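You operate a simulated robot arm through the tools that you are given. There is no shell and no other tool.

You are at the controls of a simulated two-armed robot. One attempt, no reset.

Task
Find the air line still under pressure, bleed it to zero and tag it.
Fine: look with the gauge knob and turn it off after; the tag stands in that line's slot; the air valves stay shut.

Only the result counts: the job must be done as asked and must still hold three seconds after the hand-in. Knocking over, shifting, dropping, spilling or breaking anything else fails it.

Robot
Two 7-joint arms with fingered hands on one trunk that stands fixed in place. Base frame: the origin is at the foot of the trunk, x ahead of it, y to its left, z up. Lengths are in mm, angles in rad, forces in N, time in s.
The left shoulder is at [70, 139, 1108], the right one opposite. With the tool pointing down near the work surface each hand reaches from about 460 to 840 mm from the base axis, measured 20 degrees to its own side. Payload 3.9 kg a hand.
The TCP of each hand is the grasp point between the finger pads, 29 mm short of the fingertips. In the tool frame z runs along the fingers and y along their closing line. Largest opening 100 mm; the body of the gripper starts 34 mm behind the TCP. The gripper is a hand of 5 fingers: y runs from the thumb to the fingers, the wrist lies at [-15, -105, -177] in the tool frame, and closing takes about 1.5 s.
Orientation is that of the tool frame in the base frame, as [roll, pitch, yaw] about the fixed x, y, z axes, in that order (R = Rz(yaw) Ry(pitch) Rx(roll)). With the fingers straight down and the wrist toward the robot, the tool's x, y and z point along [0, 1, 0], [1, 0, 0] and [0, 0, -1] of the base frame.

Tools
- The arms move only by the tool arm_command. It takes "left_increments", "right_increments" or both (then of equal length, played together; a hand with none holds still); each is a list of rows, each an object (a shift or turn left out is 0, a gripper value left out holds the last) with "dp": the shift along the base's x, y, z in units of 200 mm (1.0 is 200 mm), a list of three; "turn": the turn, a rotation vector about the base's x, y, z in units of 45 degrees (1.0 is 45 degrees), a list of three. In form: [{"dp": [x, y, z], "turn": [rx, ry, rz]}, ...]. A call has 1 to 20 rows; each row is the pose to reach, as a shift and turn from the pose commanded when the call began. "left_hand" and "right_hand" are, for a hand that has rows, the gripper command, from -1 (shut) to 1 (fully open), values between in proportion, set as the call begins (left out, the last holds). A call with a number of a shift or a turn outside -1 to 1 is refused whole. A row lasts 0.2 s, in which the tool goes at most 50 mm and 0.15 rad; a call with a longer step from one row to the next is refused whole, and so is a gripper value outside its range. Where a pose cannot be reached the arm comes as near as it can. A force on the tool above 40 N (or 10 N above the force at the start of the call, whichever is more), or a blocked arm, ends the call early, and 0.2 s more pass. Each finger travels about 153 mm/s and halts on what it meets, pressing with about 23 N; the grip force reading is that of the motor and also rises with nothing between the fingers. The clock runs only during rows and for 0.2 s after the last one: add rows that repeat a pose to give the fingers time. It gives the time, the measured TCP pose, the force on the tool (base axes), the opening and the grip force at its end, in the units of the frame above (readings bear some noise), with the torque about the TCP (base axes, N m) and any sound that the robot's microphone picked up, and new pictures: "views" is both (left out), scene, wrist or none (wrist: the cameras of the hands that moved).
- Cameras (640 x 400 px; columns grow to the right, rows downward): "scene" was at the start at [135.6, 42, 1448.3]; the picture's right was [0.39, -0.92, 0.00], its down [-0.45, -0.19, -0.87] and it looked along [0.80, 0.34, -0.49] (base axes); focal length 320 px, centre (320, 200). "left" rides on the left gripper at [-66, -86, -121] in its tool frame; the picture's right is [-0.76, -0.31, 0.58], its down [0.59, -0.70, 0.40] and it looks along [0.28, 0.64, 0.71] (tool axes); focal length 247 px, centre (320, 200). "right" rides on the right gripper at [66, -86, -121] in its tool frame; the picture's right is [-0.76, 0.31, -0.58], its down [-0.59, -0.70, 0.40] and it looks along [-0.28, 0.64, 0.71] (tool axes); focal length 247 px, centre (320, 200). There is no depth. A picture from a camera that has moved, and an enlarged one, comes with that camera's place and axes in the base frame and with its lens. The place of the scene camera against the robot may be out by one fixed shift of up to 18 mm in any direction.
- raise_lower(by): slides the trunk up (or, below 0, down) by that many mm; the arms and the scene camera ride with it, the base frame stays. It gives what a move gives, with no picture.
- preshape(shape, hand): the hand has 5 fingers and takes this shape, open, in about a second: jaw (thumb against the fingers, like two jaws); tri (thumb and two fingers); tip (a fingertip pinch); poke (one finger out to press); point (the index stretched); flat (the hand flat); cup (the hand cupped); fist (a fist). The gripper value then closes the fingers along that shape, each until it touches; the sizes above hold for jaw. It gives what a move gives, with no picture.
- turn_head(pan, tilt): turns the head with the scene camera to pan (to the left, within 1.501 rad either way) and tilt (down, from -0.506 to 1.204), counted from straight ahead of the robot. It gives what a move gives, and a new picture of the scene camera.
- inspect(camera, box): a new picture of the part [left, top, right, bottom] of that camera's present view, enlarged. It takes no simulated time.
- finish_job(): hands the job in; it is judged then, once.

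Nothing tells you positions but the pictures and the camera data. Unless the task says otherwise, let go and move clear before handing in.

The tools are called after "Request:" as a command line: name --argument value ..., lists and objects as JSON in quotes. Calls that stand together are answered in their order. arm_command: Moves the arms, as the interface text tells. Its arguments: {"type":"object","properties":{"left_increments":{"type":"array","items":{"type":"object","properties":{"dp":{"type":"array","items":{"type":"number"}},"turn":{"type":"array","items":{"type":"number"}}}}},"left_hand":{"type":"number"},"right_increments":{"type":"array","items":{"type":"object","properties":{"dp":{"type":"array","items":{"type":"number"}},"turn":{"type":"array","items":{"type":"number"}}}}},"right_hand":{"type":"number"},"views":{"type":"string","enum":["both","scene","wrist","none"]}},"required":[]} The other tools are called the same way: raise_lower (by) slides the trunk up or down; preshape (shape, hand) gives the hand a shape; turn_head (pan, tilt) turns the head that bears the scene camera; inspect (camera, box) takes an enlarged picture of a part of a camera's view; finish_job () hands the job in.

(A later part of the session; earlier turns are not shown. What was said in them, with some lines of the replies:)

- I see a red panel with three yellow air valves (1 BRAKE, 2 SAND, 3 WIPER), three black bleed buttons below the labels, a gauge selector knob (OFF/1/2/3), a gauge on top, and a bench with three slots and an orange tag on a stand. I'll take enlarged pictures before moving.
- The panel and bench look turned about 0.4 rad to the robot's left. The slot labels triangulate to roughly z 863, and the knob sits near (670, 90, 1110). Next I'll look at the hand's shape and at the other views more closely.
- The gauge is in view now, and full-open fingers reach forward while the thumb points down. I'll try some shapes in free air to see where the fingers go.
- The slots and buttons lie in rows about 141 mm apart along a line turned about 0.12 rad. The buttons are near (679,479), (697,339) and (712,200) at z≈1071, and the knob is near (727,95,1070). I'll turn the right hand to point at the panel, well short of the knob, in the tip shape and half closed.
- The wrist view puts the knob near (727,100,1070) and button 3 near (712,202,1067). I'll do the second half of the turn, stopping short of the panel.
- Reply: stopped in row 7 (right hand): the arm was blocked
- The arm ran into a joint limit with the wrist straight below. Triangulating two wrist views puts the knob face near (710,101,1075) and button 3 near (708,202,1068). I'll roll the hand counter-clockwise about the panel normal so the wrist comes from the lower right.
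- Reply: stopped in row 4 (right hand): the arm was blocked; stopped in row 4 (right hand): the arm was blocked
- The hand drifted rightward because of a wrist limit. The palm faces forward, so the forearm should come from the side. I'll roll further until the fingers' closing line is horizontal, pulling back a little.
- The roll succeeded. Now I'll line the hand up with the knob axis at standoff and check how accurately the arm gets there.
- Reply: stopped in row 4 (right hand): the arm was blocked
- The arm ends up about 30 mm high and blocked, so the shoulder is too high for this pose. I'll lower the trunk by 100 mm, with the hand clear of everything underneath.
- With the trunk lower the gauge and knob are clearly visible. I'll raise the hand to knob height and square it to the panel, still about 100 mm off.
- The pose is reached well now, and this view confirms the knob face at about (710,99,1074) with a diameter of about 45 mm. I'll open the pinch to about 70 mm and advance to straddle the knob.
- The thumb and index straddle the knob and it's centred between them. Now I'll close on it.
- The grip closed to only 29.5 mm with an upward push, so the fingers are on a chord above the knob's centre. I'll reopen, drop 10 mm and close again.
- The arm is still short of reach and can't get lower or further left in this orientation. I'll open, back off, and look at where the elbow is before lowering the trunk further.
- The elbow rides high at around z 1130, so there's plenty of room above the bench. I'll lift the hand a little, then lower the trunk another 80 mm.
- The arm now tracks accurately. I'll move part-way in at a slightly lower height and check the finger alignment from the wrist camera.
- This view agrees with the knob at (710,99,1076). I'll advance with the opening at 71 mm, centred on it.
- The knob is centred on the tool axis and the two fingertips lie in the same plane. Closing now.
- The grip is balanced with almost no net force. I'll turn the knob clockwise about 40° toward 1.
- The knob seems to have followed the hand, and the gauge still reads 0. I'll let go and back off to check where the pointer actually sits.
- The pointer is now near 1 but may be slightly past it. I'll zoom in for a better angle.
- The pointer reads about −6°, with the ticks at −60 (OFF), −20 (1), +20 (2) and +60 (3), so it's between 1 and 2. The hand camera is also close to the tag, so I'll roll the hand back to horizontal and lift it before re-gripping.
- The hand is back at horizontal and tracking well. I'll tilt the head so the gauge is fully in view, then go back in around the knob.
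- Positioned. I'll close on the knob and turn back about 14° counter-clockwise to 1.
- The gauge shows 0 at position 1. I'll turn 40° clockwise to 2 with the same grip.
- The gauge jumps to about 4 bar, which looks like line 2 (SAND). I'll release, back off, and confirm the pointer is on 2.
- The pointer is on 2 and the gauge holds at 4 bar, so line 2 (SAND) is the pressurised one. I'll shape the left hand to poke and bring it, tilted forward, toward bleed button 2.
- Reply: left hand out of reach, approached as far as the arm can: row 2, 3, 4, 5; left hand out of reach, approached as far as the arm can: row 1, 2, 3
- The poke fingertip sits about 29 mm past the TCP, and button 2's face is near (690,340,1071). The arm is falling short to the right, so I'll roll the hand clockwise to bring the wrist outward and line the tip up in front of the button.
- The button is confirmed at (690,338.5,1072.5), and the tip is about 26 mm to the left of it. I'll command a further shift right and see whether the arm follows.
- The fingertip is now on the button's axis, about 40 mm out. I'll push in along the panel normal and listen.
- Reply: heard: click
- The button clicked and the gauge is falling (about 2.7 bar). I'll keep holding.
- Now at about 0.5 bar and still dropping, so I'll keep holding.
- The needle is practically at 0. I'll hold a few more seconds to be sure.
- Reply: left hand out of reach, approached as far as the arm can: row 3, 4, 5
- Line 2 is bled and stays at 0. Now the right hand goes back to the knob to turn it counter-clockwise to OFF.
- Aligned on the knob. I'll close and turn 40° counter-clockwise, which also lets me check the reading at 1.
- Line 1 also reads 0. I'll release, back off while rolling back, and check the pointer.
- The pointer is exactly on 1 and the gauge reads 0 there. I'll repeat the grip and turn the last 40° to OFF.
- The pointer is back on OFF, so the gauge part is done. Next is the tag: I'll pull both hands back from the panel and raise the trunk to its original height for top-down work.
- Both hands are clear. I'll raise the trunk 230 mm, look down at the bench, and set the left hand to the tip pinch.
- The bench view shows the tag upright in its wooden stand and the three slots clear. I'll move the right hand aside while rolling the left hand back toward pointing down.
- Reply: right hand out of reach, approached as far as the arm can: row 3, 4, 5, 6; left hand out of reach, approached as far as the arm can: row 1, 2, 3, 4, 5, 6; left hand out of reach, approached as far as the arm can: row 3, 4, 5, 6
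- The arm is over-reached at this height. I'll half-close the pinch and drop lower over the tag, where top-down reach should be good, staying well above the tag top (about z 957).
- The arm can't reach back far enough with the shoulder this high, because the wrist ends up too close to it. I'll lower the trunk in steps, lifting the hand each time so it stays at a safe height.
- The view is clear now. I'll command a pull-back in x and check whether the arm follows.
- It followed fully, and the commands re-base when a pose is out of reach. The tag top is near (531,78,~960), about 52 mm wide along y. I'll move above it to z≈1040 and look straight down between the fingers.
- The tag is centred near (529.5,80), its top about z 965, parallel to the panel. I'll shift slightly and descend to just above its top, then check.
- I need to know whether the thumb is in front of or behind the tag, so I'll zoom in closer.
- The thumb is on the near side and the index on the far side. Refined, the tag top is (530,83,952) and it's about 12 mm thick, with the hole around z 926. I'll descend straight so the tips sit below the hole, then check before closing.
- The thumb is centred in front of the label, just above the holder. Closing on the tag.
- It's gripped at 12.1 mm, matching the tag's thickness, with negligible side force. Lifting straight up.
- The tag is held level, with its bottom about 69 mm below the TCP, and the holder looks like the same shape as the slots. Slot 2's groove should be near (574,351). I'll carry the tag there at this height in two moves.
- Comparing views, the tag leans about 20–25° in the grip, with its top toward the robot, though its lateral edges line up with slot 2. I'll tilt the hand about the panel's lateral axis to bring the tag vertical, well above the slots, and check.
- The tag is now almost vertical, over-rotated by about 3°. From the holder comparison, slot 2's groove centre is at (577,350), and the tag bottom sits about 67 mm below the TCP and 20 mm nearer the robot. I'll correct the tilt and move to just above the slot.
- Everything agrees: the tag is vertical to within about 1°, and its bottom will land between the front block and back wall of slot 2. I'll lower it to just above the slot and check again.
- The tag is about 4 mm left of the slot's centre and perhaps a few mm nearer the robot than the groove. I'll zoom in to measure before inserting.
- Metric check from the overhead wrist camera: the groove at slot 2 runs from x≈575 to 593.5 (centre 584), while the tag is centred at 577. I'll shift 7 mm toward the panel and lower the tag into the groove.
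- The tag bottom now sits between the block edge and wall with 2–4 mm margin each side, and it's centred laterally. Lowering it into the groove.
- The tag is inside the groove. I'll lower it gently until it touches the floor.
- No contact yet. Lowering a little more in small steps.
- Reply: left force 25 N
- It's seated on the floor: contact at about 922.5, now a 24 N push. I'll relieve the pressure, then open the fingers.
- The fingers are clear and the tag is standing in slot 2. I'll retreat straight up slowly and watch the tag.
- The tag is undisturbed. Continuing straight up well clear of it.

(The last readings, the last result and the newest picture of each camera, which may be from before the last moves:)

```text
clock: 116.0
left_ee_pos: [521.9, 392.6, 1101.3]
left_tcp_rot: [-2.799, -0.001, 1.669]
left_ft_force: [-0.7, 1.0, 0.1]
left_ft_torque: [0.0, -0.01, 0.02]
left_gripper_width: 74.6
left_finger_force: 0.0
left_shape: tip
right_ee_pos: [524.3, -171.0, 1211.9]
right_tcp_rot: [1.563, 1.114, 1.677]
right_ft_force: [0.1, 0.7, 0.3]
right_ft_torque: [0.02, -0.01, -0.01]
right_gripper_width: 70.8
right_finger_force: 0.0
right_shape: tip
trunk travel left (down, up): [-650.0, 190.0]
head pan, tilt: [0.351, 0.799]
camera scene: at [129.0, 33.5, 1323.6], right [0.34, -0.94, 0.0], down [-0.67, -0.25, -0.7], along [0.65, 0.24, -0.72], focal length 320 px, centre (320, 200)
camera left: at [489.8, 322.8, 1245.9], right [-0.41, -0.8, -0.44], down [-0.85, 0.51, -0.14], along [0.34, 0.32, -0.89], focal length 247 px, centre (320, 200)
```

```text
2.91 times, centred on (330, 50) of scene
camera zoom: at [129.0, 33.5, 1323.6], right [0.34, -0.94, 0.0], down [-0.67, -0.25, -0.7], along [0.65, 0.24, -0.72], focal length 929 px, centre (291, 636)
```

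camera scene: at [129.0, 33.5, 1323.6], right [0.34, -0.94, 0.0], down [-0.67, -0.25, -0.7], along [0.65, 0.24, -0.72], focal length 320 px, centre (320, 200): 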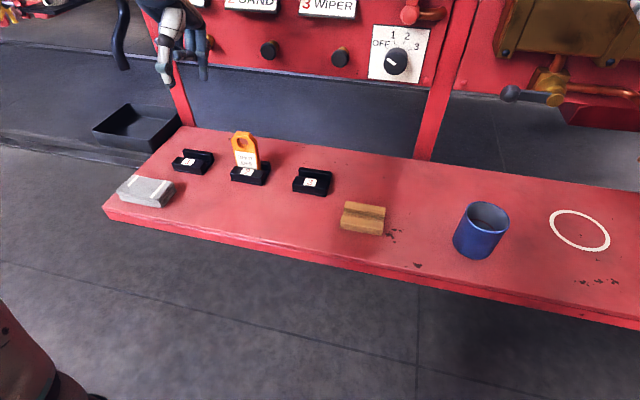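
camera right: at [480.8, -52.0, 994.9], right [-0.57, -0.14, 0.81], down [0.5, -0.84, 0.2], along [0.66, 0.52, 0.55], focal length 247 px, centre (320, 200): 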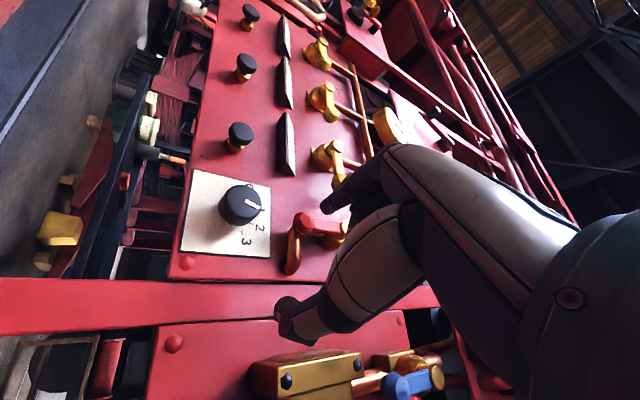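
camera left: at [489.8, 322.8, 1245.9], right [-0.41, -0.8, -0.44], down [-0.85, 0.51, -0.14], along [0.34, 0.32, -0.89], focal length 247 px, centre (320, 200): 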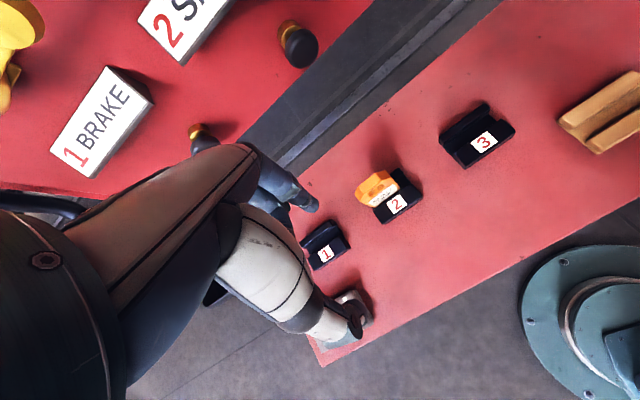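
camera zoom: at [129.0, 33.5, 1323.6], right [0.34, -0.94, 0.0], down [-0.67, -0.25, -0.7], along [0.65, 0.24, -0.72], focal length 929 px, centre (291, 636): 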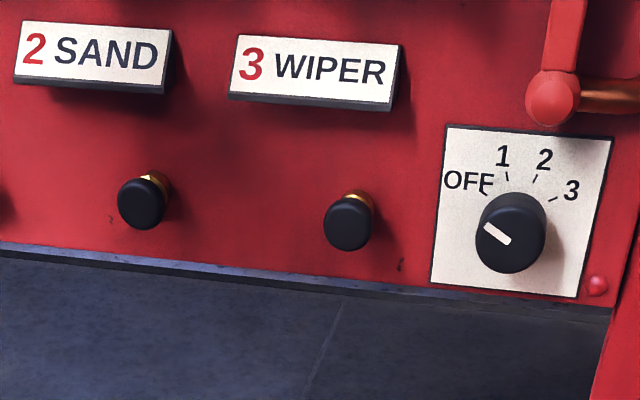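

The tag stands in slot 2, the knob is on OFF and button 2 has popped back out. One last look at the valves and gauge before handing in.

Request:
turn_head --pan 0.35 --tilt 0.3

Request:
inspect --camera "scene" --box '[130, 20, 430, 240]'

```text
clock: 116.9
left_ee_pos: [521.3, 392.6, 1102.0]
left_tcp_rot: [-2.802, -0.002, 1.669]
left_ft_force: [-1.0, 0.3, 0.6]
left_ft_torque: [-0.01, 0.02, 0.01]
left_gripper_width: 74.7
left_finger_force: 0.1
left_shape: tip
right_ee_pos: [523.7, -169.6, 1212.3]
right_tcp_rot: [1.563, 1.113, 1.679]
right_ft_force: [0.1, 0.1, 0.9]
right_ft_torque: [0.0, 0.02, 0.01]
right_gripper_width: 70.8
right_finger_force: 0.1
right_shape: tip
trunk travel left (down, up): [-650.0, 190.0]
head pan, tilt: [0.351, 0.3]
camera scene: at [140.1, 38.2, 1368.0], right [0.34, -0.94, 0.0], down [-0.28, -0.1, -0.95], along [0.9, 0.33, -0.3], focal length 320 px, centre (320, 200)
```

scene: 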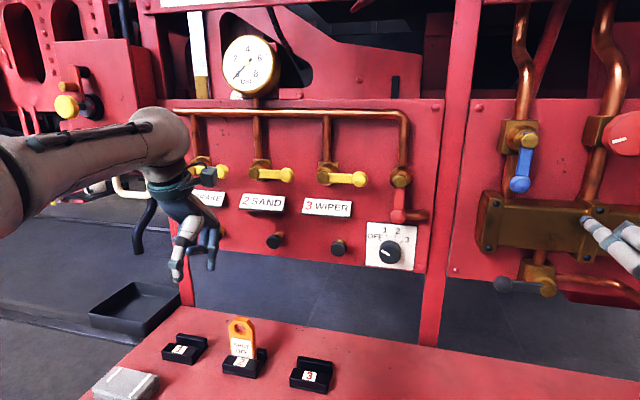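

```text
1.82 times, centred on (280, 130) of scene
camera zoom: at [140.1, 38.2, 1368.0], right [0.34, -0.94, 0.0], down [-0.28, -0.1, -0.95], along [0.9, 0.33, -0.3], focal length 581 px, centre (393, 327)
```

zoom: 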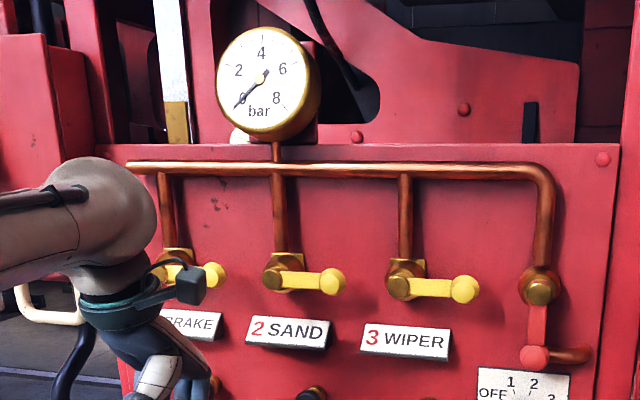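

The valves are unchanged and still shut, the gauge is at 0, the knob is OFF and the tag stands in slot 2. Both hands are clear, so I'm handing the job in.

Request:
finish_job

```text
The job is handed in.
```

I found line 2 (SAND) under pressure at about 4 bar, bled it to zero and stood the tag in slot 2. The job is handed in; I haven't seen a verdict.

- **Finding it:** With the gauge knob, line 1 read 0 and line 2 read about 4 bar. I did not turn to line 3, since line 2 was clearly the pressurised one.
- **Bleeding:** I held bleed button 2 for about 10 seconds. The gauge fell to 0 and stayed there after I let go.
- **Knob:** It is back on OFF.
- **Tag:** It stands upright in slot 2, and it did not move when I let go and backed off.
- **Valves:** I didn't touch the air valves, and they looked unchanged in the last picture.
- **Surroundings:** I saw nothing knocked over or shifted, and both hands are clear of the panel and bench.
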